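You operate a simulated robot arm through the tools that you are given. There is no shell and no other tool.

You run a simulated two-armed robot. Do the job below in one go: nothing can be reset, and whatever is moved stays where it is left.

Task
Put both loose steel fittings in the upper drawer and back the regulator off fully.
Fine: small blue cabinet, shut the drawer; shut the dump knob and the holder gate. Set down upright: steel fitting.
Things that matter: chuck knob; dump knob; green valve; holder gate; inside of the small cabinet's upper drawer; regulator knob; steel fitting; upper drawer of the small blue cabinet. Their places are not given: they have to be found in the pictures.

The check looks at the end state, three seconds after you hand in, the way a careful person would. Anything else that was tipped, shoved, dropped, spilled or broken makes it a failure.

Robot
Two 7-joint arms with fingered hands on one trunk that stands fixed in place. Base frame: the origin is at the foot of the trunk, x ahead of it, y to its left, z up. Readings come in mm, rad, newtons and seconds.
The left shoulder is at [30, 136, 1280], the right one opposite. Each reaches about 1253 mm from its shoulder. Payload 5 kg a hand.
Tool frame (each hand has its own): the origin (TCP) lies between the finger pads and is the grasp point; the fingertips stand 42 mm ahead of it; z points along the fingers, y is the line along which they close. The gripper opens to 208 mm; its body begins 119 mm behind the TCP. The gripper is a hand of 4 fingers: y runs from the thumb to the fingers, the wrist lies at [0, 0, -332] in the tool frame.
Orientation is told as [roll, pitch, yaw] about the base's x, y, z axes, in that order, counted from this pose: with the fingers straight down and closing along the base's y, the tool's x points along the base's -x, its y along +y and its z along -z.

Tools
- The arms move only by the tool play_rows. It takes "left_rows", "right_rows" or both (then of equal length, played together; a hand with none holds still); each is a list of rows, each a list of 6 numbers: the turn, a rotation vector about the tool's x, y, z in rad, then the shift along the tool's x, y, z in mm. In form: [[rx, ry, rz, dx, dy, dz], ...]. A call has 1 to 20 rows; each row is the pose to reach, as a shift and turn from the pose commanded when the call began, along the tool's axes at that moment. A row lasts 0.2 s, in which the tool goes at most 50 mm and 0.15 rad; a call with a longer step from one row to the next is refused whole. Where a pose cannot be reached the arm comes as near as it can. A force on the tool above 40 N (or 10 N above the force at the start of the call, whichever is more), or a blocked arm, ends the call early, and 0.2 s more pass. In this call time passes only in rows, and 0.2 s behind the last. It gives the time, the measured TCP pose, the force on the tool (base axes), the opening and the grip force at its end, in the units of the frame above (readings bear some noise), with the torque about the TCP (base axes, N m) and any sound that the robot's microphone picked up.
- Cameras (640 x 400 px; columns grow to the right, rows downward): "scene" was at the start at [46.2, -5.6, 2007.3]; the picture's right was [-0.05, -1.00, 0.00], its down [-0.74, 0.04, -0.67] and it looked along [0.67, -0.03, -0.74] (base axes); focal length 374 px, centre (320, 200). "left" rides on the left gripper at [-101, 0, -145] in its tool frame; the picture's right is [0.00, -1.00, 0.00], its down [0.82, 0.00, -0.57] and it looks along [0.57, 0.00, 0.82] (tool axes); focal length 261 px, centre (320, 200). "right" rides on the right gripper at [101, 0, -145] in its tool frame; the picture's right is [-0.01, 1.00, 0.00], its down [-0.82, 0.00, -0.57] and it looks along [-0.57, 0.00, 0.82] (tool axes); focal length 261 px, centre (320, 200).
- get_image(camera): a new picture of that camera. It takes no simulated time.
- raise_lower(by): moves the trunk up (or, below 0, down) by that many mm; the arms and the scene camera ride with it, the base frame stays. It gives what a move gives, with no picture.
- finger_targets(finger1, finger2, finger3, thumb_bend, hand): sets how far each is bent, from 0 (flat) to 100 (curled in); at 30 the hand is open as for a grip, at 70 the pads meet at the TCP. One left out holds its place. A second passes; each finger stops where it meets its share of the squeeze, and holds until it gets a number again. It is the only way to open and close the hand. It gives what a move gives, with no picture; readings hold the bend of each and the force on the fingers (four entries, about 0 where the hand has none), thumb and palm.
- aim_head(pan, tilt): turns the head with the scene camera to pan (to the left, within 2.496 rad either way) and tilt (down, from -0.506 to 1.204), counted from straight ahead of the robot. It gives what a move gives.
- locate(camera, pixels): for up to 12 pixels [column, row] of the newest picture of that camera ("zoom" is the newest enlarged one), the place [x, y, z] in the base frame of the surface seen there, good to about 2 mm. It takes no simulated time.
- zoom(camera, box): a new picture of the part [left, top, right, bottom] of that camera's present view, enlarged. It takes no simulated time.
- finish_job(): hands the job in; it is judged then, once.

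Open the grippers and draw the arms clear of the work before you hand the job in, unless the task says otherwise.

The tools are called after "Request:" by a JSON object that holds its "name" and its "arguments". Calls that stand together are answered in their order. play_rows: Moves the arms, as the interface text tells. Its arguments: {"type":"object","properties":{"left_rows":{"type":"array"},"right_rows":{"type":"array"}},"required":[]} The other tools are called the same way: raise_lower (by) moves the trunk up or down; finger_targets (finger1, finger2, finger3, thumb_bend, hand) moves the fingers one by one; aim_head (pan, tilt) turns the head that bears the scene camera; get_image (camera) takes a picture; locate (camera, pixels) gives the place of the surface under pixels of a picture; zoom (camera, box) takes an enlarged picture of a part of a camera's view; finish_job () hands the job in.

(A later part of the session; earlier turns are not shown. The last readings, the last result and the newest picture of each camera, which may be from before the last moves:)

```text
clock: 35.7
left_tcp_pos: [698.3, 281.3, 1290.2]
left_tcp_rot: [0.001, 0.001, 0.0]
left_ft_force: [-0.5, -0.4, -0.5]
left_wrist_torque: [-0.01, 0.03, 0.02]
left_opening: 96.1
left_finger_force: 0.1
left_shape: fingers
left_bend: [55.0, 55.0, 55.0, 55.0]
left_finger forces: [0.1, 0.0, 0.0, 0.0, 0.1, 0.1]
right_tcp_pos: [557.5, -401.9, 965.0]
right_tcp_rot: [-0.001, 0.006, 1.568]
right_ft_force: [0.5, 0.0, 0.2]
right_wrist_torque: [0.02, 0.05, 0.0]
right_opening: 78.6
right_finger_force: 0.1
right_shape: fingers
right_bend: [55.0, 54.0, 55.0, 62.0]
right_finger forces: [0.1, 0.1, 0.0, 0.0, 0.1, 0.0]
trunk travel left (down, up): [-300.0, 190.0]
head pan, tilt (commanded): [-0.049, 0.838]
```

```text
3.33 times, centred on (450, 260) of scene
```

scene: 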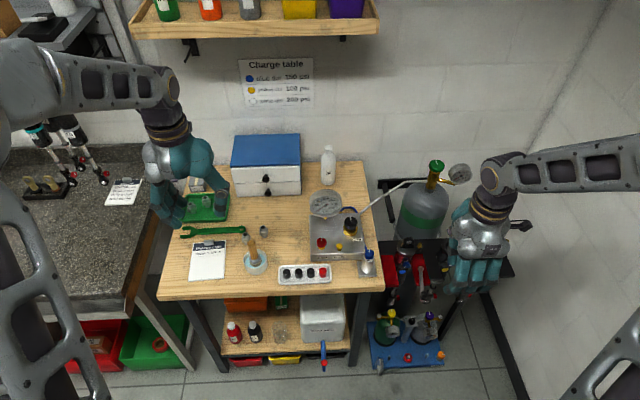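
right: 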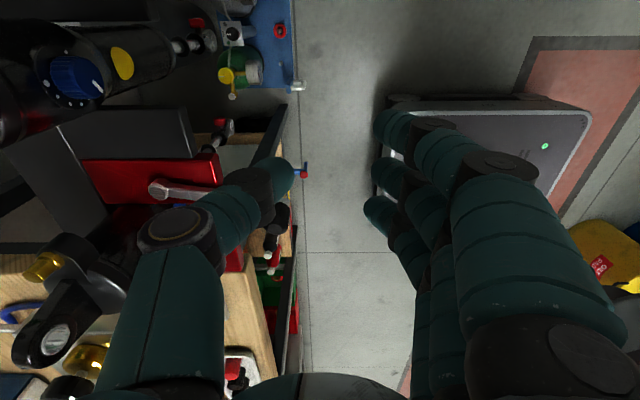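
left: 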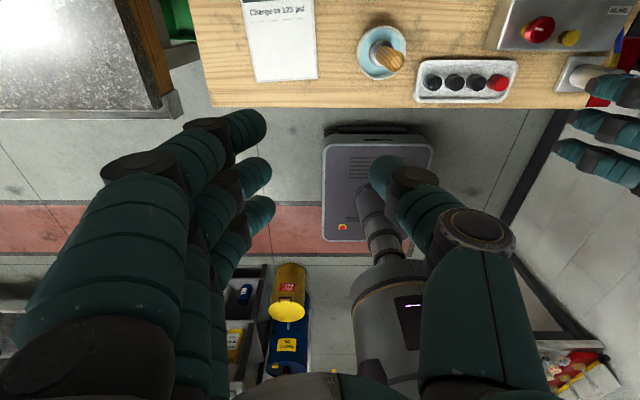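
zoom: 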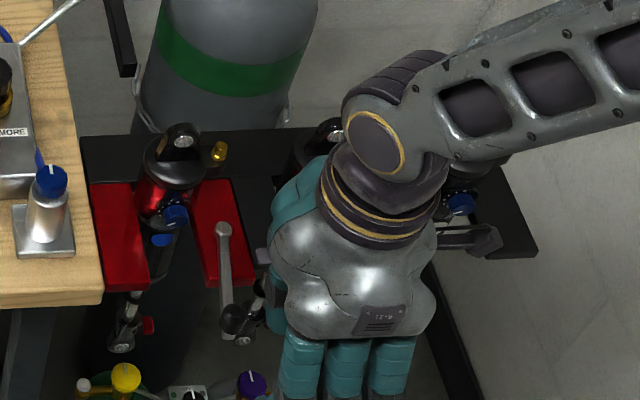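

The thumb tip is beside the lever knob on its -y side. I'll sweep it along the lever's arc to carry the lever toward the slot, first most of the way.

Request:
{"name": "play_rows", "arguments": {"right_rows": [[0, 0, 0, -10, -2.3, 0], [0, 0, 0, -19.8, -4.6, 0], [0, 0, 0, -28, -5, 0], [0, 0, 0, -36.3, -5.1, 0], [0, 0, 0, -44.5, -6.5, 0], [0, 0, 0, -52.6, -8.2, 0], [0, 0, 0, -61, -11, 0], [0, 0, 0, -69.9, -14.5, 0]]}}

Request:
{"name": "get_image", "arguments": {"camera": "right"}}

Request:
{"name": "zoom", "arguments": {"camera": "scene", "box": [360, 220, 480, 310]}}

```text
clock: 37.5
left_tcp_pos: [697.2, 282.9, 1289.9]
left_tcp_rot: [0.001, 0.0, 0.001]
left_ft_force: [-0.5, 1.1, -0.1]
left_wrist_torque: [0.01, 0.02, -0.01]
left_opening: 96.2
left_finger_force: 0.1
left_shape: fingers
left_bend: [55.0, 55.0, 55.0, 55.0]
left_finger forces: [0.1, 0.1, 0.0, 0.1, 0.1, 0.1]
right_tcp_pos: [572.6, -332.9, 964.9]
right_tcp_rot: [0.001, 0.006, 1.567]
right_ft_force: [0.1, -0.2, 0.0]
right_wrist_torque: [-0.02, 0.0, -0.01]
right_opening: 78.5
right_finger_force: 0.1
right_shape: fingers
right_bend: [55.0, 54.0, 55.0, 62.0]
right_finger forces: [0.1, 0.1, 0.0, 0.0, 0.1, 0.0]
trunk travel left (down, up): [-300.0, 190.0]
head pan, tilt (commanded): [-0.049, 0.838]
```

```text
taken
```

right: 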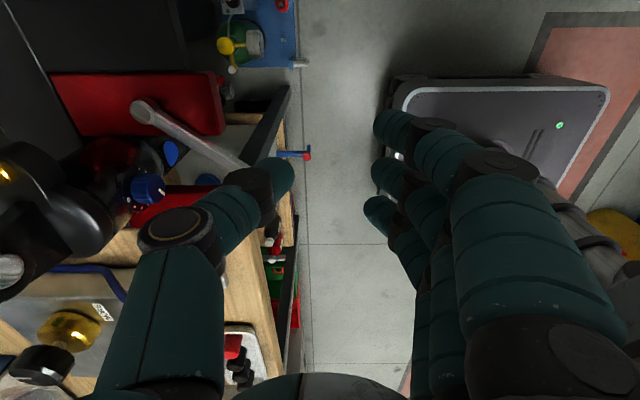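

```text
4.44 times, centred on (420, 265) of scene
```

zoom: 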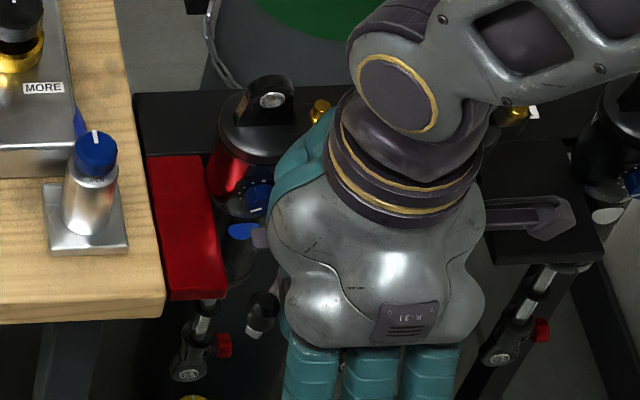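

The lever is following with no resistance (now angled in the right image from (145,115) to (240,165)). I'll check shock eye height before the hand passes near it.

Request:
{"name": "locate", "arguments": {"camera": "zoom", "pixels": [[270, 85], [275, 98], [240, 125], [290, 80], [320, 110], [258, 195], [95, 140], [95, 155], [265, 305], [255, 200], [320, 250], [300, 200]]}}

```text
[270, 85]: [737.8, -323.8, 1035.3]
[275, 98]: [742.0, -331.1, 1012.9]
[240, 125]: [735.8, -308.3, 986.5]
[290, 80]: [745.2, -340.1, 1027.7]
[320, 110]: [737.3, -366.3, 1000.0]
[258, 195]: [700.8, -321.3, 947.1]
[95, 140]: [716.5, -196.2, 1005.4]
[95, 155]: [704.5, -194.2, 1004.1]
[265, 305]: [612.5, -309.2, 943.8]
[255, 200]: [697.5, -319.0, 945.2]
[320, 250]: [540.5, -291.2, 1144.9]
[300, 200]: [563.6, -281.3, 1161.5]
```

The shock's eye tops at 1035, below the palm. The knob is at angle ~143°; I'll continue the arc to about 100°.

Request:
{"name": "play_rows", "arguments": {"right_rows": [[0, 0, 0, -8, -4, 0], [0, 0, 0, -15.8, -9.2, 0], [0, 0, 0, -23, -15, 0], [0, 0, 0, -29.9, -21.1, 0], [0, 0, 0, -36, -28, 0], [0, 0, 0, -41.8, -35.2, 0], [0, 0, 0, -46.5, -43, 0], [0, 0, 0, -50.9, -51.2, 0]]}}

Request:
{"name": "get_image", "arguments": {"camera": "right"}}

Request:
{"name": "zoom", "arguments": {"camera": "scene", "box": [360, 220, 480, 310]}}

```text
clock: 39.3
left_tcp_pos: [697.2, 282.0, 1290.1]
left_tcp_rot: [0.002, -0.002, -0.002]
left_ft_force: [0.1, 0.5, 0.2]
left_wrist_torque: [-0.03, 0.01, 0.02]
left_opening: 96.1
left_finger_force: 0.1
left_shape: fingers
left_bend: [55.0, 55.0, 55.0, 55.0]
left_finger forces: [0.1, 0.0, 0.0, 0.0, 0.0, 0.1]
right_tcp_pos: [622.9, -283.0, 964.2]
right_tcp_rot: [0.0, 0.004, 1.567]
right_ft_force: [0.5, -0.1, 0.1]
right_wrist_torque: [0.0, 0.03, -0.01]
right_opening: 78.3
right_finger_force: 0.0
right_shape: fingers
right_bend: [55.0, 54.0, 55.0, 62.0]
right_finger forces: [0.1, 0.1, 0.1, 0.0, 0.2, 0.1]
trunk travel left (down, up): [-300.0, 190.0]
head pan, tilt (commanded): [-0.049, 0.838]
```

```text
taken
```

right: 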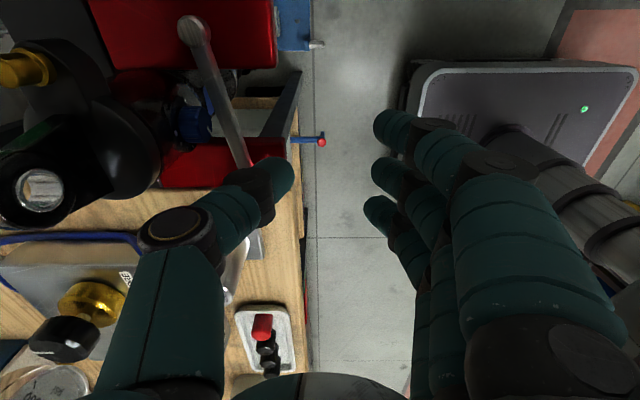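

```text
4.44 times, centred on (420, 265) of scene
```

zoom: 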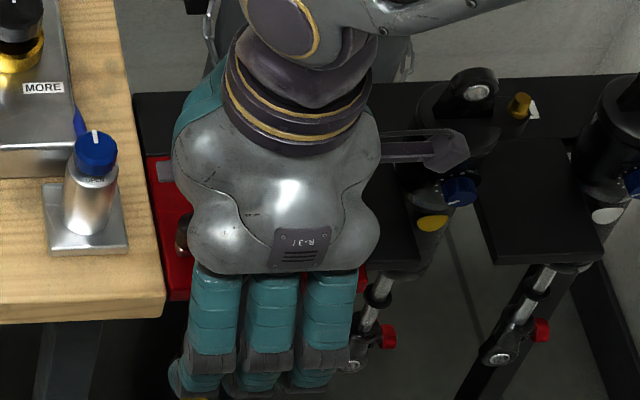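

The lever now points mostly across the slot with no resistance yet. I'll push on in small steps until it meets its stop.

Request:
{"name": "play_rows", "arguments": {"right_rows": [[0, 0, 0, -2.5, -6, 0], [0, 0, 0, -4.5, -12, 0], [0, 0, 0, -6.2, -17.3, 0], [0, 0, 0, -7.2, -22, 0], [0, 0, 0, -8.2, -26.3, 0]]}}

Request:
{"name": "get_image", "arguments": {"camera": "right"}}

Request:
{"name": "zoom", "arguments": {"camera": "scene", "box": [360, 220, 480, 310]}}

```text
clock: 40.5
left_tcp_pos: [695.9, 281.0, 1291.2]
left_tcp_rot: [0.0, 0.0, -0.001]
left_ft_force: [1.4, 0.1, -0.2]
left_wrist_torque: [0.0, -0.03, 0.02]
left_opening: 96.2
left_finger_force: 0.0
left_shape: fingers
left_bend: [55.0, 55.0, 55.0, 55.0]
left_finger forces: [0.0, 0.1, 0.0, 0.1, 0.0, 0.0]
right_tcp_pos: [646.5, -276.3, 965.7]
right_tcp_rot: [-0.001, 0.004, 1.565]
right_ft_force: [-10.4, -10.4, 4.5]
right_wrist_torque: [-0.16, 0.02, -0.38]
right_opening: 70.8
right_finger_force: 7.3
right_shape: fingers
right_bend: [55.0, 54.0, 55.0, 64.0]
right_finger forces: [0.0, 0.0, 0.0, 0.0, 14.8, 0.1]
trunk travel left (down, up): [-300.0, 190.0]
head pan, tilt (commanded): [-0.049, 0.838]
```

```text
taken
```

right: 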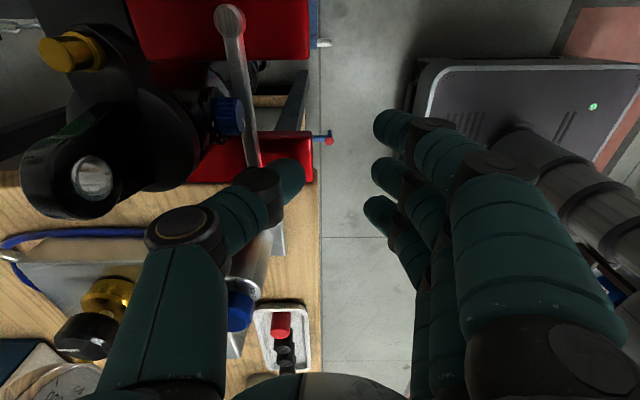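

```text
4.44 times, centred on (420, 265) of scene
```

zoom: 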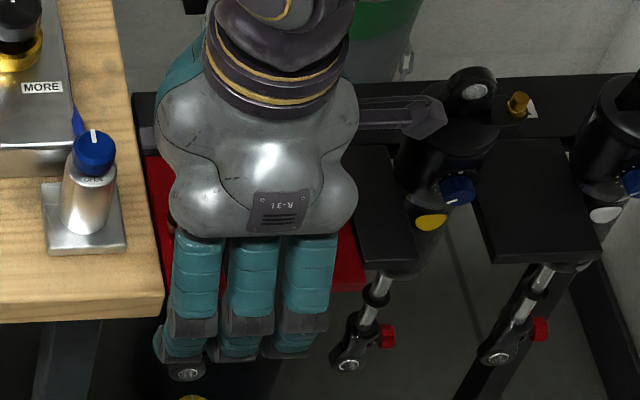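

Resistance appeared (thumb 15 N), so the lever is at its stop across the slot. I'll back the thumb off and lift away to look.

Request:
{"name": "play_rows", "arguments": {"right_rows": [[0, 0, 0, 0, 25, 0], [0, 0, 0, 0, 55, -10], [0, 0, 0, 0, 60, -55], [0, 0, 0, 0, 60, -100], [0, 0, 0, 0, 60, -145], [0, 0, 0, 0, 60, -190]]}}

Request:
{"name": "get_image", "arguments": {"camera": "right"}}

Request:
{"name": "zoom", "arguments": {"camera": "scene", "box": [360, 220, 480, 310]}}

```text
clock: 41.9
left_tcp_pos: [696.1, 282.4, 1290.9]
left_tcp_rot: [0.0, 0.0, -0.001]
left_ft_force: [-0.8, -0.2, 0.8]
left_wrist_torque: [-0.05, -0.12, 0.0]
left_opening: 96.2
left_finger_force: 0.0
left_shape: fingers
left_bend: [55.0, 55.0, 55.0, 55.0]
left_finger forces: [0.0, 0.1, 0.0, 0.0, 0.0, 0.1]
right_tcp_pos: [586.4, -273.9, 1156.9]
right_tcp_rot: [-0.002, 0.005, 1.569]
right_ft_force: [-0.5, 0.8, 0.5]
right_wrist_torque: [-0.05, -0.14, 0.0]
right_opening: 78.2
right_finger_force: 0.1
right_shape: fingers
right_bend: [55.0, 54.0, 55.0, 62.0]
right_finger forces: [0.0, 0.1, 0.0, 0.0, 0.2, 0.1]
trunk travel left (down, up): [-300.0, 190.0]
head pan, tilt (commanded): [-0.049, 0.838]
```

```text
taken
```

right: 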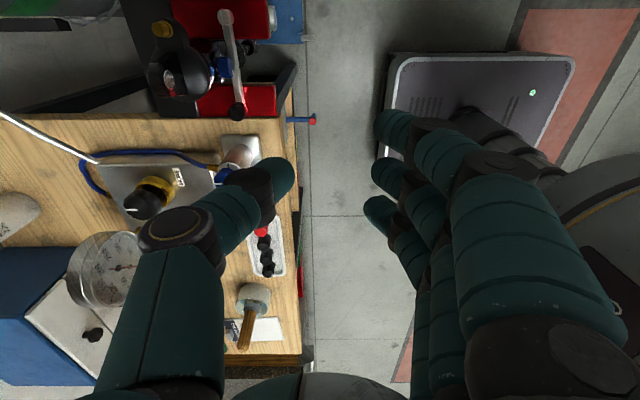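

```text
4.44 times, centred on (420, 265) of scene
```

zoom: 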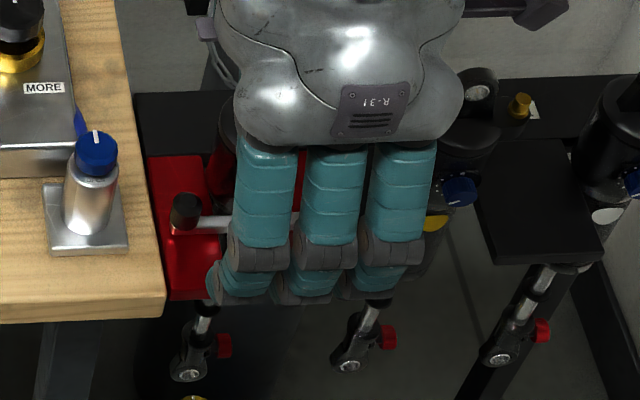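

The lever lies across the slot with the knob at (238,110) in the right view. I'll locate both ends to confirm its angle.

Request:
{"name": "zoom", "arguments": {"camera": "right", "box": [150, 0, 310, 130]}}

Request:
{"name": "locate", "arguments": {"camera": "right", "pixels": [[225, 15], [228, 40], [232, 70], [236, 95], [238, 108], [240, 115], [220, 60]]}}

```text
3.08 times, centred on (230, 65) of right
```

zoom: 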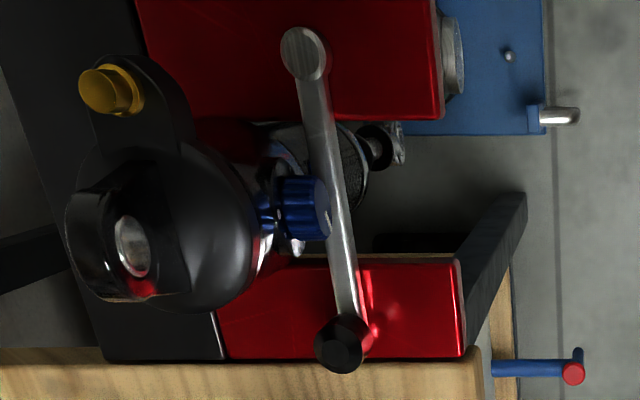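

```text
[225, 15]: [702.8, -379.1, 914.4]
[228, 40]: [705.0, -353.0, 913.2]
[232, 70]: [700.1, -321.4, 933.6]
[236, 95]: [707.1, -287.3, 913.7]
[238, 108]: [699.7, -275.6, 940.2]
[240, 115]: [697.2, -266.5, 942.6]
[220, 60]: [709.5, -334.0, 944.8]
```

The lever runs at x≈703–706 straight across from (703,-379) to (702,-268): the gate is shut. Now I'll withdraw the right arm outward and up, and measure the upper drawer knob closely.

Request:
{"name": "play_rows", "arguments": {"right_rows": [[0, 0, 0, 36, 0, -20], [0, 0, 0, 72, 0, -40], [0, 0, 0, 108, 0, -60], [0, 0, 0, 144, 0, -80], [0, 0, 0, 180, 0, -100]]}}

Request:
{"name": "zoom", "arguments": {"camera": "scene", "box": [230, 155, 310, 205]}}

Request:
{"name": "locate", "arguments": {"camera": "zoom", "pixels": [[290, 195], [270, 195], [312, 195], [290, 180], [290, 210], [290, 160], [300, 310], [300, 295], [100, 180], [500, 180], [100, 260], [500, 240]]}}

```text
clock: 43.1
left_tcp_pos: [697.1, 280.4, 1290.6]
left_tcp_rot: [0.003, -0.002, 0.0]
left_ft_force: [-0.4, -0.9, 0.3]
left_wrist_torque: [0.09, -0.04, 0.03]
left_opening: 95.9
left_finger_force: 0.0
left_shape: fingers
left_bend: [55.0, 55.0, 55.0, 55.0]
left_finger forces: [0.1, 0.1, 0.1, 0.0, 0.1, 0.1]
right_tcp_pos: [589.1, -455.1, 1254.2]
right_tcp_rot: [0.0, 0.002, 1.566]
right_ft_force: [0.1, 0.4, 0.0]
right_wrist_torque: [-0.07, 0.02, -0.02]
right_opening: 78.2
right_finger_force: 0.0
right_shape: fingers
right_bend: [55.0, 54.0, 55.0, 62.0]
right_finger forces: [0.0, 0.0, 0.0, 0.0, 0.0, 0.0]
trunk travel left (down, up): [-300.0, 190.0]
head pan, tilt (commanded): [-0.049, 0.838]
```

```text
8.00 times, centred on (270, 180) of scene
```

zoom: 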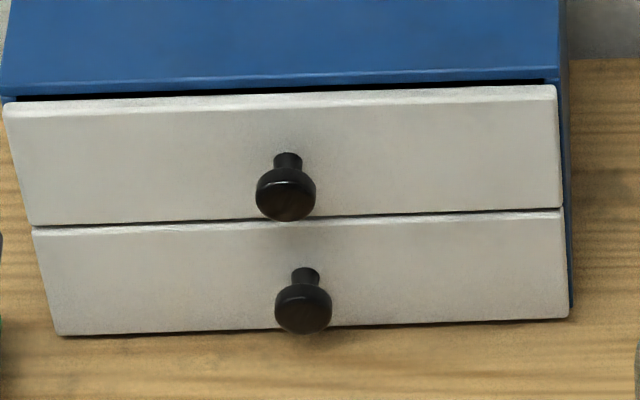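

```text
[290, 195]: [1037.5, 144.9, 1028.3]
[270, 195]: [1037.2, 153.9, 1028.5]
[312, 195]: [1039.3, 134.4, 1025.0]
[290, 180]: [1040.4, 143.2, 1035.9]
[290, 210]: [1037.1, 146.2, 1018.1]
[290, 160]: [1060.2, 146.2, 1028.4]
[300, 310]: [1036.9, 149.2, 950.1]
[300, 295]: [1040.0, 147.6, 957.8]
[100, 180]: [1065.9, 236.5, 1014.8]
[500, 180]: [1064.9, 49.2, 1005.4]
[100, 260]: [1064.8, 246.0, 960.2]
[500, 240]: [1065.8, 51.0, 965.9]
```

The knob head spans x 1037–1050 about (145, 1025), with drawer face at x≈1065. To pinch it without the outer fingers hitting the face, I'll test curling the left hand's outer fingers fully in free air.

Request:
{"name": "finger_targets", "arguments": {"hand": "left", "finger1": 100, "finger2": 56, "finger3": 100, "thumb_bend": 56}}

Request:
{"name": "get_image", "arguments": {"camera": "left"}}

Request:
{"name": "zoom", "arguments": {"camera": "scene", "box": [130, 100, 260, 230]}}

```text
clock: 44.1
left_tcp_pos: [697.1, 281.7, 1290.1]
left_tcp_rot: [-0.001, 0.0, 0.0]
left_ft_force: [0.5, -0.4, 0.5]
left_wrist_torque: [0.03, 0.03, -0.01]
left_opening: 79.7
left_finger_force: 0.1
left_shape: fingers
left_bend: [100.0, 56.0, 100.0, 56.0]
left_finger forces: [0.0, 0.1, 0.0, 0.0, 0.1, 0.0]
right_tcp_pos: [588.7, -453.3, 1256.1]
right_tcp_rot: [-0.002, 0.006, 1.566]
right_ft_force: [0.1, 0.4, 0.4]
right_wrist_torque: [0.01, 0.02, 0.0]
right_opening: 78.3
right_finger_force: 0.1
right_shape: fingers
right_bend: [55.0, 54.0, 55.0, 62.0]
right_finger forces: [0.1, 0.0, 0.0, 0.0, 0.0, 0.0]
trunk travel left (down, up): [-300.0, 190.0]
head pan, tilt (commanded): [-0.049, 0.838]
```

```text
taken
```

left: 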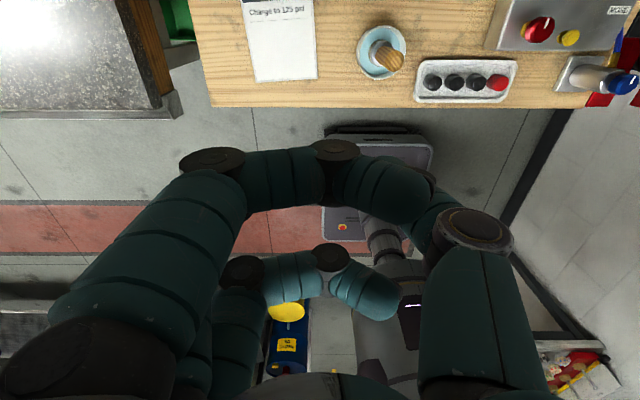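

```text
3.08 times, centred on (195, 165) of scene
```

zoom: 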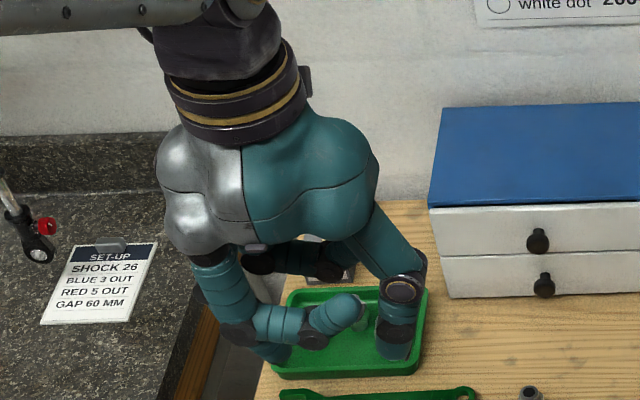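

Curled outer fingers fold across near the TCP level rather than away. I'll locate how low they reach.

Request:
{"name": "locate", "arguments": {"camera": "left", "pixels": [[215, 158], [270, 170], [335, 150], [380, 185], [285, 280], [340, 265], [370, 290], [180, 230], [240, 270]]}}

Request:
{"name": "locate", "arguments": {"camera": "zoom", "pixels": [[235, 330], [285, 325], [345, 310], [310, 335], [290, 255], [240, 345], [270, 340]]}}

```text
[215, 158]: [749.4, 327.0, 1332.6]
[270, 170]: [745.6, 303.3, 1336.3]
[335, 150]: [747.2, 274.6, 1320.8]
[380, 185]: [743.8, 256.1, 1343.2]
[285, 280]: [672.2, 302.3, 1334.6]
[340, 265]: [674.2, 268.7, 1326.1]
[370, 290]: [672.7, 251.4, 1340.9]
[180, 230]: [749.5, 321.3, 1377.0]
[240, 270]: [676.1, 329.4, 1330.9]
```

```text
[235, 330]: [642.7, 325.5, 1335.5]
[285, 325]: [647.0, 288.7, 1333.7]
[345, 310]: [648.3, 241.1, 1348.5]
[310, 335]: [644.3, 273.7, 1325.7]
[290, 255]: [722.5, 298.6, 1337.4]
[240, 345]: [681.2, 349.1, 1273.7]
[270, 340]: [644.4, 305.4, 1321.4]
```

Curled at 100, the outer fingers stay 20+ mm behind the TCP, so a two-finger pinch will be clean. I'll bring the left hand, pitched about 50° forward, to a pre-grasp spot above and in front of the upper drawer knob.

Request:
{"name": "play_rows", "arguments": {"left_rows": [[0, -0.097, 0, -30.6, -15.2, 22.9], [0, -0.193, 0, -61.2, -30.3, 45.8], [0, -0.29, 0, -91.8, -45.5, 68.7], [0, -0.387, 0, -122.4, -60.7, 91.6], [0, -0.483, 0, -153, -75.8, 114.4], [0, -0.58, 0, -183.7, -91, 137.3], [0, -0.677, 0, -214.3, -106.2, 160.2], [0, -0.773, 0, -244.9, -121.3, 183.1], [0, -0.87, 0, -275.5, -136.5, 206]]}}

Request:
{"name": "get_image", "arguments": {"camera": "left"}}

Request:
{"name": "get_image", "arguments": {"camera": "scene"}}

```text
clock: 46.1
left_tcp_pos: [974.3, 145.0, 1082.5]
left_tcp_rot: [0.0, -0.871, 0.001]
left_ft_force: [2.4, 0.3, 0.8]
left_wrist_torque: [-0.03, 0.21, -0.06]
left_opening: 79.7
left_finger_force: 0.0
left_shape: fingers
left_bend: [100.0, 56.0, 100.0, 56.0]
left_finger forces: [0.0, 0.1, 0.0, 0.0, 0.0, 0.1]
right_tcp_pos: [592.5, -452.7, 1253.5]
right_tcp_rot: [0.0, 0.004, 1.569]
right_ft_force: [0.5, 0.3, -0.2]
right_wrist_torque: [-0.08, 0.13, -0.05]
right_opening: 78.1
right_finger_force: 0.0
right_shape: fingers
right_bend: [55.0, 54.0, 55.0, 62.0]
right_finger forces: [0.0, 0.0, 0.0, 0.0, 0.0, 0.0]
trunk travel left (down, up): [-300.0, 190.0]
head pan, tilt (commanded): [-0.049, 0.838]
```

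```text
taken
```

left: 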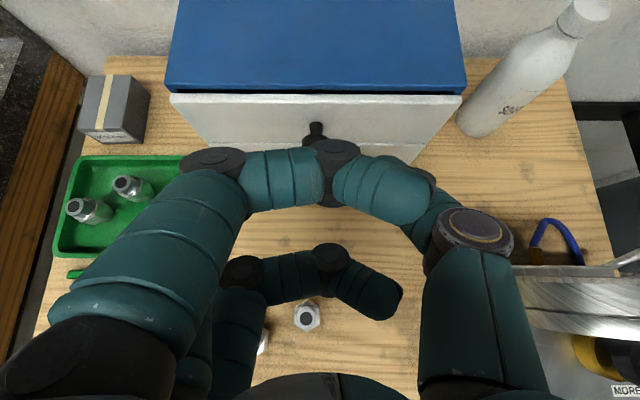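

```text
taken
```

scene: 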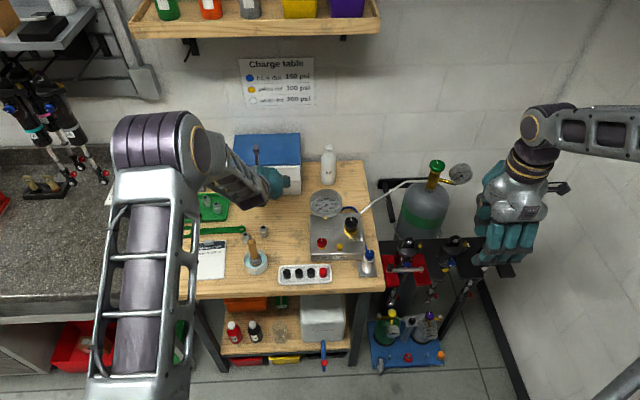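

The knob is straight ahead at (316,130) in the left view, aligned with the hand. I'll advance 58 mm along the fingers so thumb and middle finger straddle it.

Request:
{"name": "play_rows", "arguments": {"left_rows": [[0, 0, 0, 0, 0, 20], [0, 0, 0, 0, 0, 40], [0, 0, 0, 0, 0, 58]]}}

Request:
{"name": "get_image", "arguments": {"camera": "left"}}

Request:
{"name": "zoom", "arguments": {"camera": "scene", "box": [210, 120, 330, 210]}}

```text
clock: 46.9
left_tcp_pos: [1016.1, 145.6, 1046.1]
left_tcp_rot: [-0.001, -0.87, 0.0]
left_ft_force: [0.2, -0.2, 0.3]
left_wrist_torque: [-0.03, 0.04, -0.02]
left_opening: 80.0
left_finger_force: 0.1
left_shape: fingers
left_bend: [100.0, 56.0, 100.0, 56.0]
left_finger forces: [0.0, 0.0, 0.1, 0.0, 0.1, 0.1]
right_tcp_pos: [589.0, -453.2, 1255.9]
right_tcp_rot: [0.001, 0.006, 1.568]
right_ft_force: [0.0, -0.2, 0.0]
right_wrist_torque: [-0.02, 0.05, 0.03]
right_opening: 78.1
right_finger_force: 0.0
right_shape: fingers
right_bend: [55.0, 54.0, 55.0, 62.0]
right_finger forces: [0.0, 0.0, 0.1, 0.1, 0.0, 0.1]
trunk travel left (down, up): [-300.0, 190.0]
head pan, tilt (commanded): [-0.049, 0.838]
```

```text
taken
```

left: 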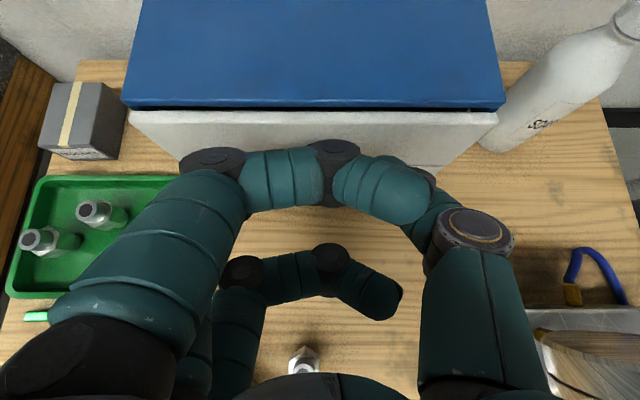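

```text
4.44 times, centred on (270, 165) of scene
```

zoom: 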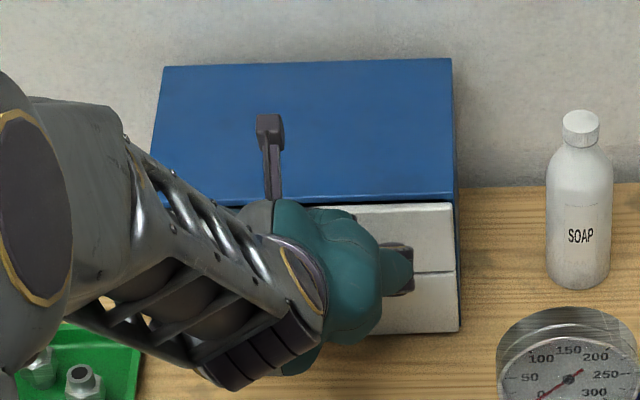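

In position at (1016,146,1046). I'll pinch the knob with the middle finger and thumb.

Request:
{"name": "finger_targets", "arguments": {"hand": "left", "finger2": 80, "thumb_bend": 80}}

```text
clock: 47.9
left_tcp_pos: [1016.4, 140.6, 1048.7]
left_tcp_rot: [0.001, -0.87, -0.002]
left_ft_force: [-11.4, -18.8, 5.5]
left_wrist_torque: [-0.44, 0.11, -0.58]
left_opening: 68.1
left_finger_force: 19.2
left_shape: fingers
left_bend: [100.0, 63.0, 100.0, 77.0]
left_finger forces: [0.1, 7.5, 0.0, 0.0, 31.5, 0.0]
right_tcp_pos: [587.6, -454.4, 1254.7]
right_tcp_rot: [-0.003, 0.004, 1.567]
right_ft_force: [0.1, -0.9, -0.8]
right_wrist_torque: [-0.01, -0.05, -0.02]
right_opening: 78.0
right_finger_force: 0.1
right_shape: fingers
right_bend: [55.0, 54.0, 55.0, 62.0]
right_finger forces: [0.0, 0.0, 0.1, 0.0, 0.0, 0.0]
trunk travel left (down, up): [-300.0, 190.0]
head pan, tilt (commanded): [-0.049, 0.838]
```

The thumb closed further (77) pressing 31 N, seemingly hooked at the knob's neck. I'll pull gently 20 mm straight back (-x) and see whether the drawer comes.

Request:
{"name": "play_rows", "arguments": {"left_rows": [[0, 0, 0, 3.2, 0, -3.8], [0, 0, 0, 6.4, 0, -7.7], [0, 0, 0, 9.7, 0, -11.5], [0, 0, 0, 12.9, 0, -15.3]]}}

Request:
{"name": "get_image", "arguments": {"camera": "left"}}

Request:
{"name": "zoom", "arguments": {"camera": "scene", "box": [210, 120, 330, 210]}}

```text
clock: 48.9
left_tcp_pos: [997.0, 142.7, 1048.5]
left_tcp_rot: [0.001, -0.873, -0.002]
left_ft_force: [-0.3, -17.6, 11.7]
left_wrist_torque: [-0.45, -0.38, -0.56]
left_opening: 68.5
left_finger_force: 17.0
left_shape: fingers
left_bend: [100.0, 64.0, 100.0, 75.0]
left_finger forces: [0.0, 6.7, 0.0, 0.1, 27.1, 0.1]
right_tcp_pos: [587.2, -455.7, 1254.7]
right_tcp_rot: [-0.002, 0.004, 1.566]
right_ft_force: [-0.3, 0.0, 0.7]
right_wrist_torque: [0.05, -0.01, 0.02]
right_opening: 78.3
right_finger_force: 0.0
right_shape: fingers
right_bend: [55.0, 54.0, 55.0, 62.0]
right_finger forces: [0.1, 0.0, 0.0, 0.1, 0.0, 0.0]
trunk travel left (down, up): [-300.0, 190.0]
head pan, tilt (commanded): [-0.049, 0.838]
```

```text
taken
```

left: 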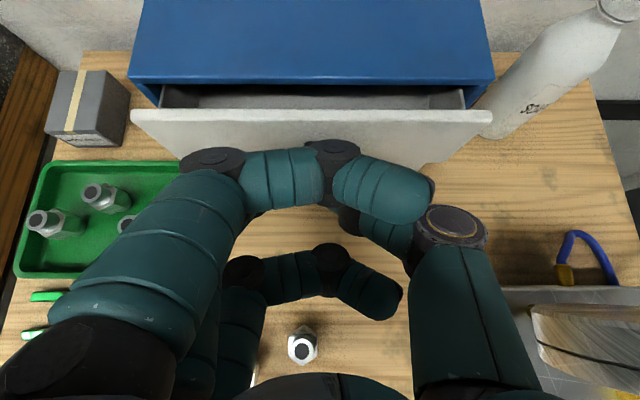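

```text
4.44 times, centred on (270, 165) of scene
```

zoom: 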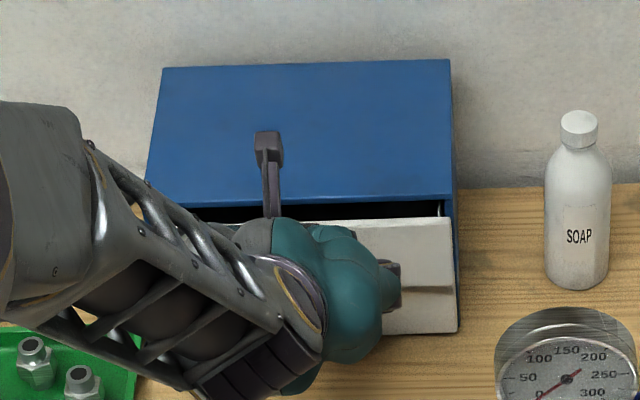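

The drawer slides out with the hand. I'll keep pulling about 85 mm more.

Request:
{"name": "play_rows", "arguments": {"left_rows": [[0, 0, 0, 7.8, 0, -9.3], [0, 0, 0, 15.7, 0, -18.6], [0, 0, 0, 23.5, 0, -27.9], [0, 0, 0, 31.3, 0, -37.1], [0, 0, 0, 39.1, 0, -46.4], [0, 0, 0, 47, 0, -55.7], [0, 0, 0, 54.8, 0, -65]]}}

Request:
{"name": "get_image", "arguments": {"camera": "left"}}

Request:
{"name": "zoom", "arguments": {"camera": "scene", "box": [210, 120, 330, 210]}}

```text
clock: 50.5
left_tcp_pos: [910.0, 143.9, 1047.3]
left_tcp_rot: [0.003, -0.871, -0.002]
left_ft_force: [-0.4, -16.5, 18.2]
left_wrist_torque: [-0.4, -0.56, -0.58]
left_opening: 68.5
left_finger_force: 18.5
left_shape: fingers
left_bend: [100.0, 64.0, 100.0, 75.0]
left_finger forces: [0.0, 8.2, 0.1, 0.1, 28.8, 0.1]
right_tcp_pos: [588.1, -454.4, 1255.6]
right_tcp_rot: [-0.001, 0.005, 1.567]
right_ft_force: [-0.5, 0.8, 0.8]
right_wrist_torque: [0.0, -0.02, -0.01]
right_opening: 78.2
right_finger_force: 0.0
right_shape: fingers
right_bend: [55.0, 54.0, 55.0, 62.0]
right_finger forces: [0.1, 0.0, 0.0, 0.1, 0.0, 0.0]
trunk travel left (down, up): [-300.0, 190.0]
head pan, tilt (commanded): [-0.049, 0.838]
```

```text
taken
```

left: 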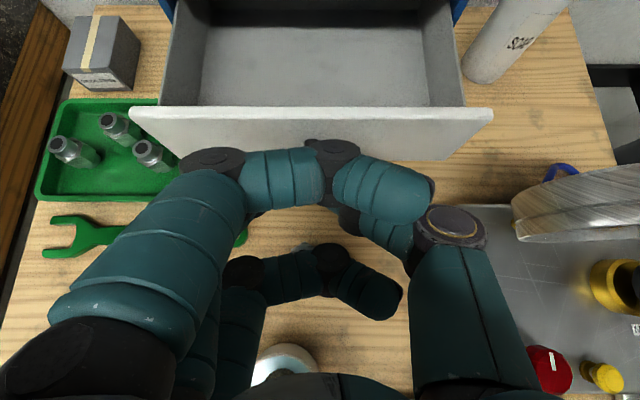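

```text
4.44 times, centred on (270, 165) of scene
```

zoom: 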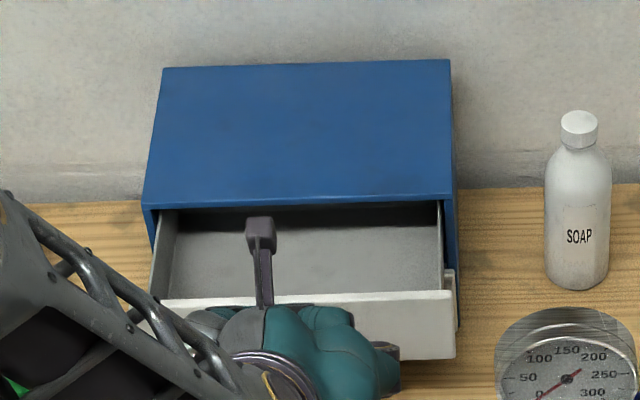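

The drawer is open about 105 mm. I'll locate its floor, side walls and front panel in the left view.

Request:
{"name": "locate", "arguments": {"camera": "left", "pixels": [[310, 60], [230, 90], [400, 90], [180, 60], [445, 60], [310, 103], [310, 113], [140, 112], [480, 112], [310, 25], [205, 30], [425, 30]]}}

Request:
{"name": "locate", "arguments": {"camera": "zoom", "pixels": [[330, 260], [190, 250], [430, 250], [160, 230], [440, 240], [380, 298], [440, 298], [350, 215], [300, 330], [440, 330]]}}

```text
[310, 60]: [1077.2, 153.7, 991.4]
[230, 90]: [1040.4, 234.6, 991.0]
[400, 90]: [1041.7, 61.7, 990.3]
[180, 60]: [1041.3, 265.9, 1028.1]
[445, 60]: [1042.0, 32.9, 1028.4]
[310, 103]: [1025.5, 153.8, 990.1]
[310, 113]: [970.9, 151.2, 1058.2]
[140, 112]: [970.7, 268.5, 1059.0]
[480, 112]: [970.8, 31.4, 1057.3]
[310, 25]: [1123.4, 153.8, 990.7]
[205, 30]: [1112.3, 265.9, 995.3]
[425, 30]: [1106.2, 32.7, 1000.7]
```

```text
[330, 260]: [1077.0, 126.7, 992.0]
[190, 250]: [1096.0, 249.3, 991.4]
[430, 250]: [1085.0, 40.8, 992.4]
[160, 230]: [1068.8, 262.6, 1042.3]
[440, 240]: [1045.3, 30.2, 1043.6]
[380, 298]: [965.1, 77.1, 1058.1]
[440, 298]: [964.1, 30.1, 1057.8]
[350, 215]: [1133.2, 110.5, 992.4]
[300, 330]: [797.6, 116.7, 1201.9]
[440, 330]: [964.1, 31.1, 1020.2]
```

Drawer floor is z≈991, side walls y≈33 and 266 (tops ~1043), front panel x 960–972 (top 1058). I'll release the knob and draw the hand back along its own axis.

Request:
{"name": "finger_targets", "arguments": {"hand": "left", "finger2": 54, "thumb_bend": 54}}

Request:
{"name": "play_rows", "arguments": {"left_rows": [[0, 0, 0, 0, 0, -20], [0, 0, 0, 0, 0, -45], [0, 0, 0, 0, 0, -70]]}}

Request:
{"name": "get_image", "arguments": {"camera": "left"}}

Request:
{"name": "zoom", "arguments": {"camera": "scene", "box": [210, 120, 330, 210]}}

```text
clock: 51.5
left_tcp_pos: [911.4, 144.9, 1046.2]
left_tcp_rot: [-0.002, -0.87, 0.001]
left_ft_force: [0.5, -0.3, 0.2]
left_wrist_torque: [0.05, 0.04, 0.02]
left_opening: 80.9
left_finger_force: 0.1
left_shape: fingers
left_bend: [100.0, 54.0, 100.0, 54.0]
left_finger forces: [0.1, 0.0, 0.1, 0.1, 0.1, 0.1]
right_tcp_pos: [589.4, -453.5, 1255.1]
right_tcp_rot: [-0.004, 0.004, 1.568]
right_ft_force: [-1.2, 0.1, 0.2]
right_wrist_torque: [0.03, -0.04, 0.0]
right_opening: 78.2
right_finger_force: 0.1
right_shape: fingers
right_bend: [55.0, 54.0, 55.0, 62.0]
right_finger forces: [0.1, 0.1, 0.0, 0.1, 0.0, 0.0]
trunk travel left (down, up): [-300.0, 190.0]
head pan, tilt (commanded): [-0.049, 0.838]
```

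```text
clock: 52.3
left_tcp_pos: [856.3, 144.1, 1092.4]
left_tcp_rot: [0.002, -0.868, -0.002]
left_ft_force: [-1.5, -0.1, 0.1]
left_wrist_torque: [0.02, -0.04, 0.05]
left_opening: 80.9
left_finger_force: 0.1
left_shape: fingers
left_bend: [100.0, 54.0, 100.0, 54.0]
left_finger forces: [0.0, 0.1, 0.0, 0.0, 0.0, 0.0]
right_tcp_pos: [588.5, -453.2, 1256.1]
right_tcp_rot: [-0.001, 0.003, 1.566]
right_ft_force: [-0.9, 0.2, 0.3]
right_wrist_torque: [0.03, -0.06, 0.01]
right_opening: 78.2
right_finger_force: 0.1
right_shape: fingers
right_bend: [55.0, 54.0, 55.0, 62.0]
right_finger forces: [0.0, 0.1, 0.1, 0.0, 0.0, 0.0]
trunk travel left (down, up): [-300.0, 190.0]
head pan, tilt (commanded): [-0.049, 0.838]
```

```text
taken
```

left: 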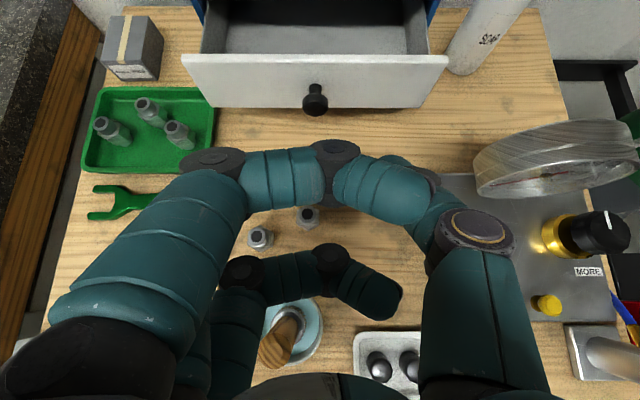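

```text
4.44 times, centred on (270, 165) of scene
```

zoom: 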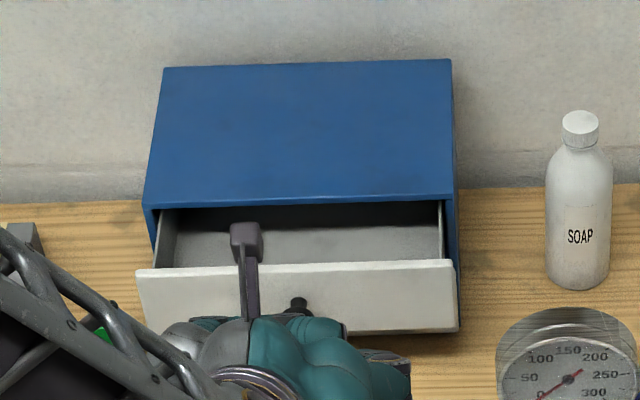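

The knob is released and the drawer stays open; fittings show at (307,217) and (260,238). I'll re-locate them from this closer view.

Request:
{"name": "zoom", "arguments": {"camera": "left", "box": [230, 190, 340, 260]}}

Request:
{"name": "locate", "arguments": {"camera": "zoom", "pixels": [[450, 165], [420, 165], [480, 165], [450, 190], [450, 150], [175, 285], [145, 285], [205, 285], [175, 310], [175, 262]]}}

Request:
{"name": "locate", "arguments": {"camera": "left", "pixels": [[315, 92], [303, 98], [327, 98], [315, 108], [315, 100], [190, 62], [440, 62], [260, 370], [270, 350]]}}

```text
5.71 times, centred on (285, 225) of left
```

zoom: 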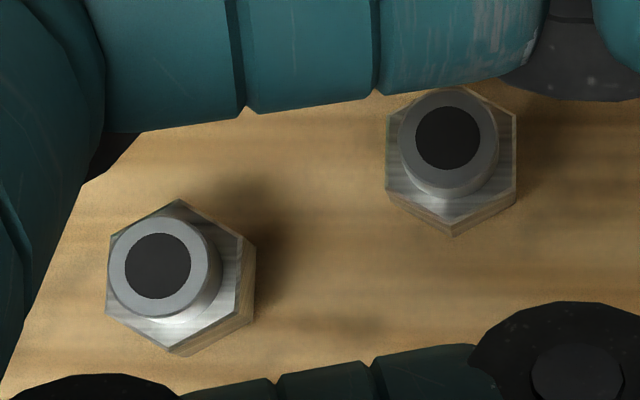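

```text
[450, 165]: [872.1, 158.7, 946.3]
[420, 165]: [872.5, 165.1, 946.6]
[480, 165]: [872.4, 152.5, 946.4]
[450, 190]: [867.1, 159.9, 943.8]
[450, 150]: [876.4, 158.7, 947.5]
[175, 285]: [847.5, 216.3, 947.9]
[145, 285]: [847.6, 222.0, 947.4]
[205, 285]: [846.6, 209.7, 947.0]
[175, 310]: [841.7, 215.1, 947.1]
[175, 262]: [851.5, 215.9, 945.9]
```

```text
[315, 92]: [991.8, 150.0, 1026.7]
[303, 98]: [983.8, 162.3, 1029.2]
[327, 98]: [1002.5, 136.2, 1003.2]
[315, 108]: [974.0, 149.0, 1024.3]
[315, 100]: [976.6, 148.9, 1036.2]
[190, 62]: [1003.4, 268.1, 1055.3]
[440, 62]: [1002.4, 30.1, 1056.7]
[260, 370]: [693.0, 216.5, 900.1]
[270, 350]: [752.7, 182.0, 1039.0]
```

The drawer seems to have slid back in: its front is at x≈1003 now rather than 970. I'll check that again and refine the fitting centres.

Request:
{"name": "zoom", "arguments": {"camera": "left", "box": [230, 190, 340, 260]}}

Request:
{"name": "locate", "arguments": {"camera": "zoom", "pixels": [[404, 138], [493, 138], [448, 97], [448, 180], [113, 268], [205, 268], [160, 228], [160, 312], [452, 225], [505, 185], [395, 180], [448, 138]]}}

Request:
{"name": "get_image", "arguments": {"camera": "left"}}

Request:
{"name": "locate", "arguments": {"camera": "left", "pixels": [[190, 62], [440, 62], [250, 60], [400, 60], [315, 100], [250, 80], [250, 30], [220, 50], [410, 50]]}}

```text
5.71 times, centred on (285, 225) of left
```

zoom: 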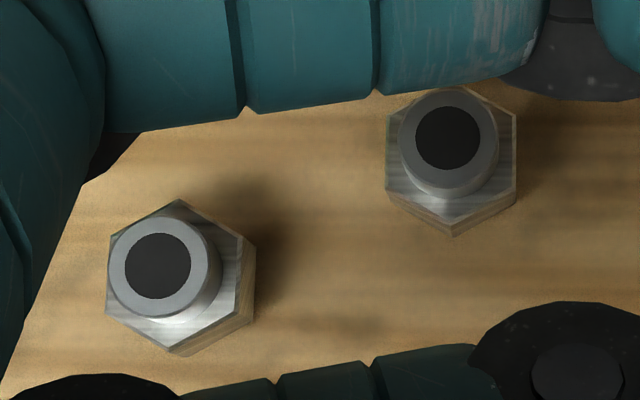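

```text
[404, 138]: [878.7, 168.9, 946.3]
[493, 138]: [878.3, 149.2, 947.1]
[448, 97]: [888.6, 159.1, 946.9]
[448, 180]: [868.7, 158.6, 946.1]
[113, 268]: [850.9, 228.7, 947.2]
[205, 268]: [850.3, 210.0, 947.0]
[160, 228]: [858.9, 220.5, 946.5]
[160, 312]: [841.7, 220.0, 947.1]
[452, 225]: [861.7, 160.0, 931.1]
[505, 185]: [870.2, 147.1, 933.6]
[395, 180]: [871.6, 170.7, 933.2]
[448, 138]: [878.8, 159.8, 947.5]
```

```text
taken
```

left: 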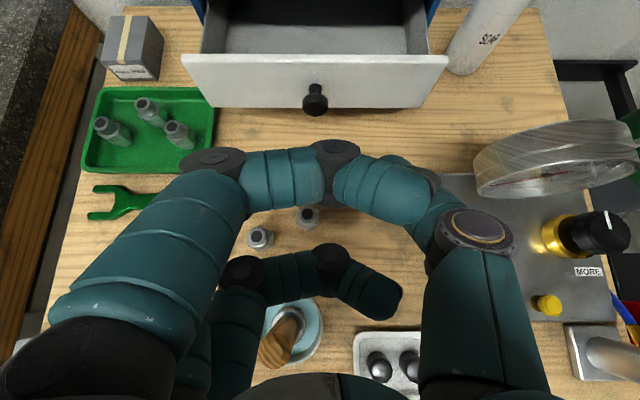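

```text
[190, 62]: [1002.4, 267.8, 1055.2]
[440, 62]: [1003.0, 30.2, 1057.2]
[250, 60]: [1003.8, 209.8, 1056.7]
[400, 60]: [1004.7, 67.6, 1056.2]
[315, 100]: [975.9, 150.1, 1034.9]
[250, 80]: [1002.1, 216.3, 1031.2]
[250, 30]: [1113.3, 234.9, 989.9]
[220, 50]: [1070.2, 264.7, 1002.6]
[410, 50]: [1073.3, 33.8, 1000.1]
```

Fitting centres are B≈(878.5,159) and A≈(850.5,219.5); the drawer slid back to about 64 mm open. I'll bring the left hand upright above the drawer opening, close its middle finger and thumb into a peg, and use that to draw the front out a bit more.

Request:
{"name": "play_rows", "arguments": {"left_rows": [[0, 0.145, 0, -26.6, 1, 16.6], [0, 0.29, 0, -53.3, 2, 33.1], [0, 0.435, 0, -79.9, 3, 49.7], [0, 0.58, 0, -106.5, 4, 66.3], [0, 0.725, 0, -133.2, 5, 82.8], [0, 0.87, 0, -159.8, 6, 99.4]]}}

Request:
{"name": "finger_targets", "arguments": {"hand": "left", "finger2": 68, "thumb_bend": 68}}

Request:
{"name": "get_image", "arguments": {"camera": "left"}}

Request:
{"name": "zoom", "arguments": {"camera": "scene", "box": [210, 120, 330, 210]}}

```text
clock: 53.3
left_tcp_pos: [978.7, 169.0, 1123.6]
left_tcp_rot: [0.007, -0.33, 0.017]
left_ft_force: [1.1, 3.5, 0.9]
left_wrist_torque: [-0.52, 0.1, -0.15]
left_opening: 81.4
left_finger_force: 0.0
left_shape: fingers
left_bend: [100.0, 54.0, 100.0, 54.0]
left_finger forces: [0.1, 0.1, 0.0, 0.0, 0.0, 0.0]
left hand out of reach, approached as far as the arm can: row 5
right_tcp_pos: [587.5, -449.4, 1257.6]
right_tcp_rot: [0.0, 0.011, 1.563]
right_ft_force: [3.5, 5.3, 2.3]
right_wrist_torque: [-0.77, 0.39, -0.02]
right_opening: 78.4
right_finger_force: 0.1
right_shape: fingers
right_bend: [55.0, 54.0, 55.0, 62.0]
right_finger forces: [0.0, 0.1, 0.0, 0.0, 0.1, 0.0]
trunk travel left (down, up): [-300.0, 190.0]
head pan, tilt (commanded): [-0.049, 0.838]
stopped in row 5 (left hand): the force on the tool passed its limit at 45 N (the readings are from after the stop); the commanded pose is now the measured one
```

```text
clock: 54.3
left_tcp_pos: [977.5, 166.2, 1123.7]
left_tcp_rot: [0.012, -0.328, 0.018]
left_ft_force: [-0.8, 0.7, 0.0]
left_wrist_torque: [-0.17, 0.02, -0.03]
left_opening: 72.3
left_finger_force: 0.0
left_shape: fingers
left_bend: [100.0, 68.0, 100.0, 68.0]
left_finger forces: [0.0, 0.1, 0.0, 0.2, 0.0, 0.0]
right_tcp_pos: [586.3, -458.0, 1253.7]
right_tcp_rot: [0.002, 0.007, 1.561]
right_ft_force: [-0.4, 1.2, -0.9]
right_wrist_torque: [-0.1, 0.03, -0.01]
right_opening: 78.3
right_finger_force: 0.0
right_shape: fingers
right_bend: [55.0, 54.0, 55.0, 62.0]
right_finger forces: [0.0, 0.0, 0.0, 0.0, 0.0, 0.0]
trunk travel left (down, up): [-300.0, 190.0]
head pan, tilt (commanded): [-0.049, 0.838]
```

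```text
taken
```

left: 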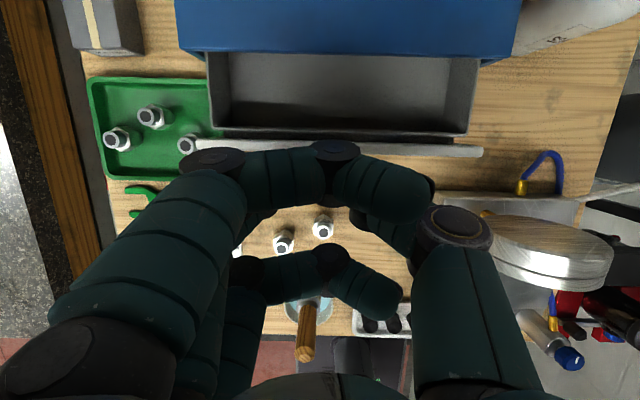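

```text
4.44 times, centred on (270, 165) of scene
```

zoom: 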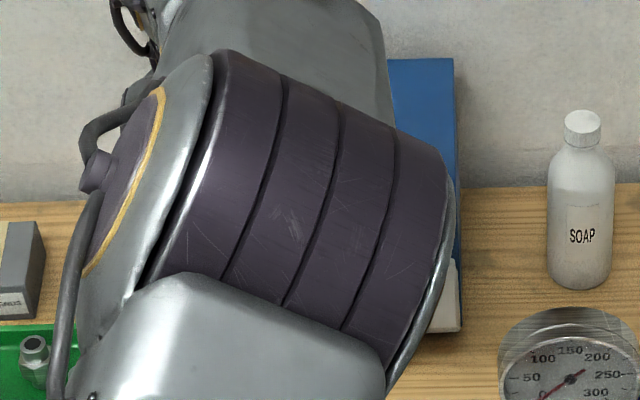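

The fully upright pose there was out of reach and the arm stopped (force spike from the arm itself, not contact). The arm is now pitched -0.33 at (978,166,1124). Let me check where the drawer is now and that nothing was touched.

Request:
{"name": "get_image", "arguments": {"camera": "scene"}}

Request:
{"name": "locate", "arguments": {"camera": "left", "pixels": [[220, 140], [440, 150], [470, 152], [340, 100], [300, 60], [340, 55], [285, 240], [323, 228], [305, 330], [240, 125], [450, 125], [350, 125]]}}

```text
taken
```

scene: 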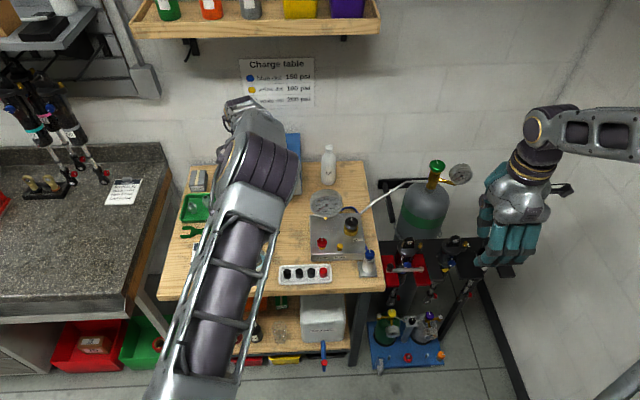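

```text
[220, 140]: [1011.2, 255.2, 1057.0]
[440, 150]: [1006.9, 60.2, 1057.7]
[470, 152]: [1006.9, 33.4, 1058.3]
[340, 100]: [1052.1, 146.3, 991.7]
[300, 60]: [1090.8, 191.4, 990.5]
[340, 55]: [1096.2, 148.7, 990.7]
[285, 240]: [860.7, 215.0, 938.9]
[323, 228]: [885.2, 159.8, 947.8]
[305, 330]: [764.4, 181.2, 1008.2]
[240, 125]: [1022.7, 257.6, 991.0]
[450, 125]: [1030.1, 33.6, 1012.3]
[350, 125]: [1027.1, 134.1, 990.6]
```

The drawer stays at about 64 mm open and nothing else moved, so it isn't self-closing; releasing the knob pushed it. I'll put the closed fingertip pair just inside behind the front panel (panel x≈1000–1012) within reach.

Request:
{"name": "play_rows", "arguments": {"left_rows": [[0, 0, 0, -20, -8, 14], [0, 0, 0, -39.5, -16, 28.2], [0, 0, 0, -35, -16, 41], [0, 0, 0, -30.8, -16, 53.8]]}}

Request:
{"name": "get_image", "arguments": {"camera": "left"}}

```text
clock: 55.3
left_tcp_pos: [1024.1, 150.8, 1081.7]
left_tcp_rot: [0.016, -0.328, 0.015]
left_ft_force: [0.5, 0.6, 0.0]
left_wrist_torque: [-0.04, 0.07, -0.02]
left_opening: 72.4
left_finger_force: 0.0
left_shape: fingers
left_bend: [100.0, 68.0, 100.0, 68.0]
left_finger forces: [0.0, 0.1, 0.0, 0.0, 0.0, 0.0]
right_tcp_pos: [586.9, -457.6, 1252.0]
right_tcp_rot: [0.003, 0.005, 1.56]
right_ft_force: [0.5, 0.2, -0.7]
right_wrist_torque: [-0.03, 0.09, 0.01]
right_opening: 78.2
right_finger_force: 0.0
right_shape: fingers
right_bend: [55.0, 54.0, 55.0, 62.0]
right_finger forces: [0.0, 0.1, 0.0, 0.1, 0.1, 0.0]
trunk travel left (down, up): [-300.0, 190.0]
head pan, tilt (commanded): [-0.049, 0.838]
```

```text
taken
```

left: 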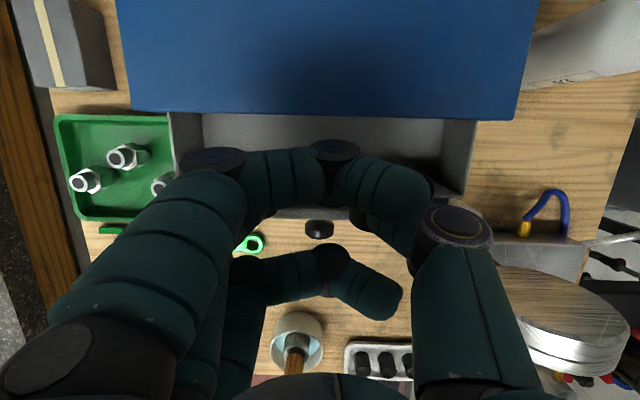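

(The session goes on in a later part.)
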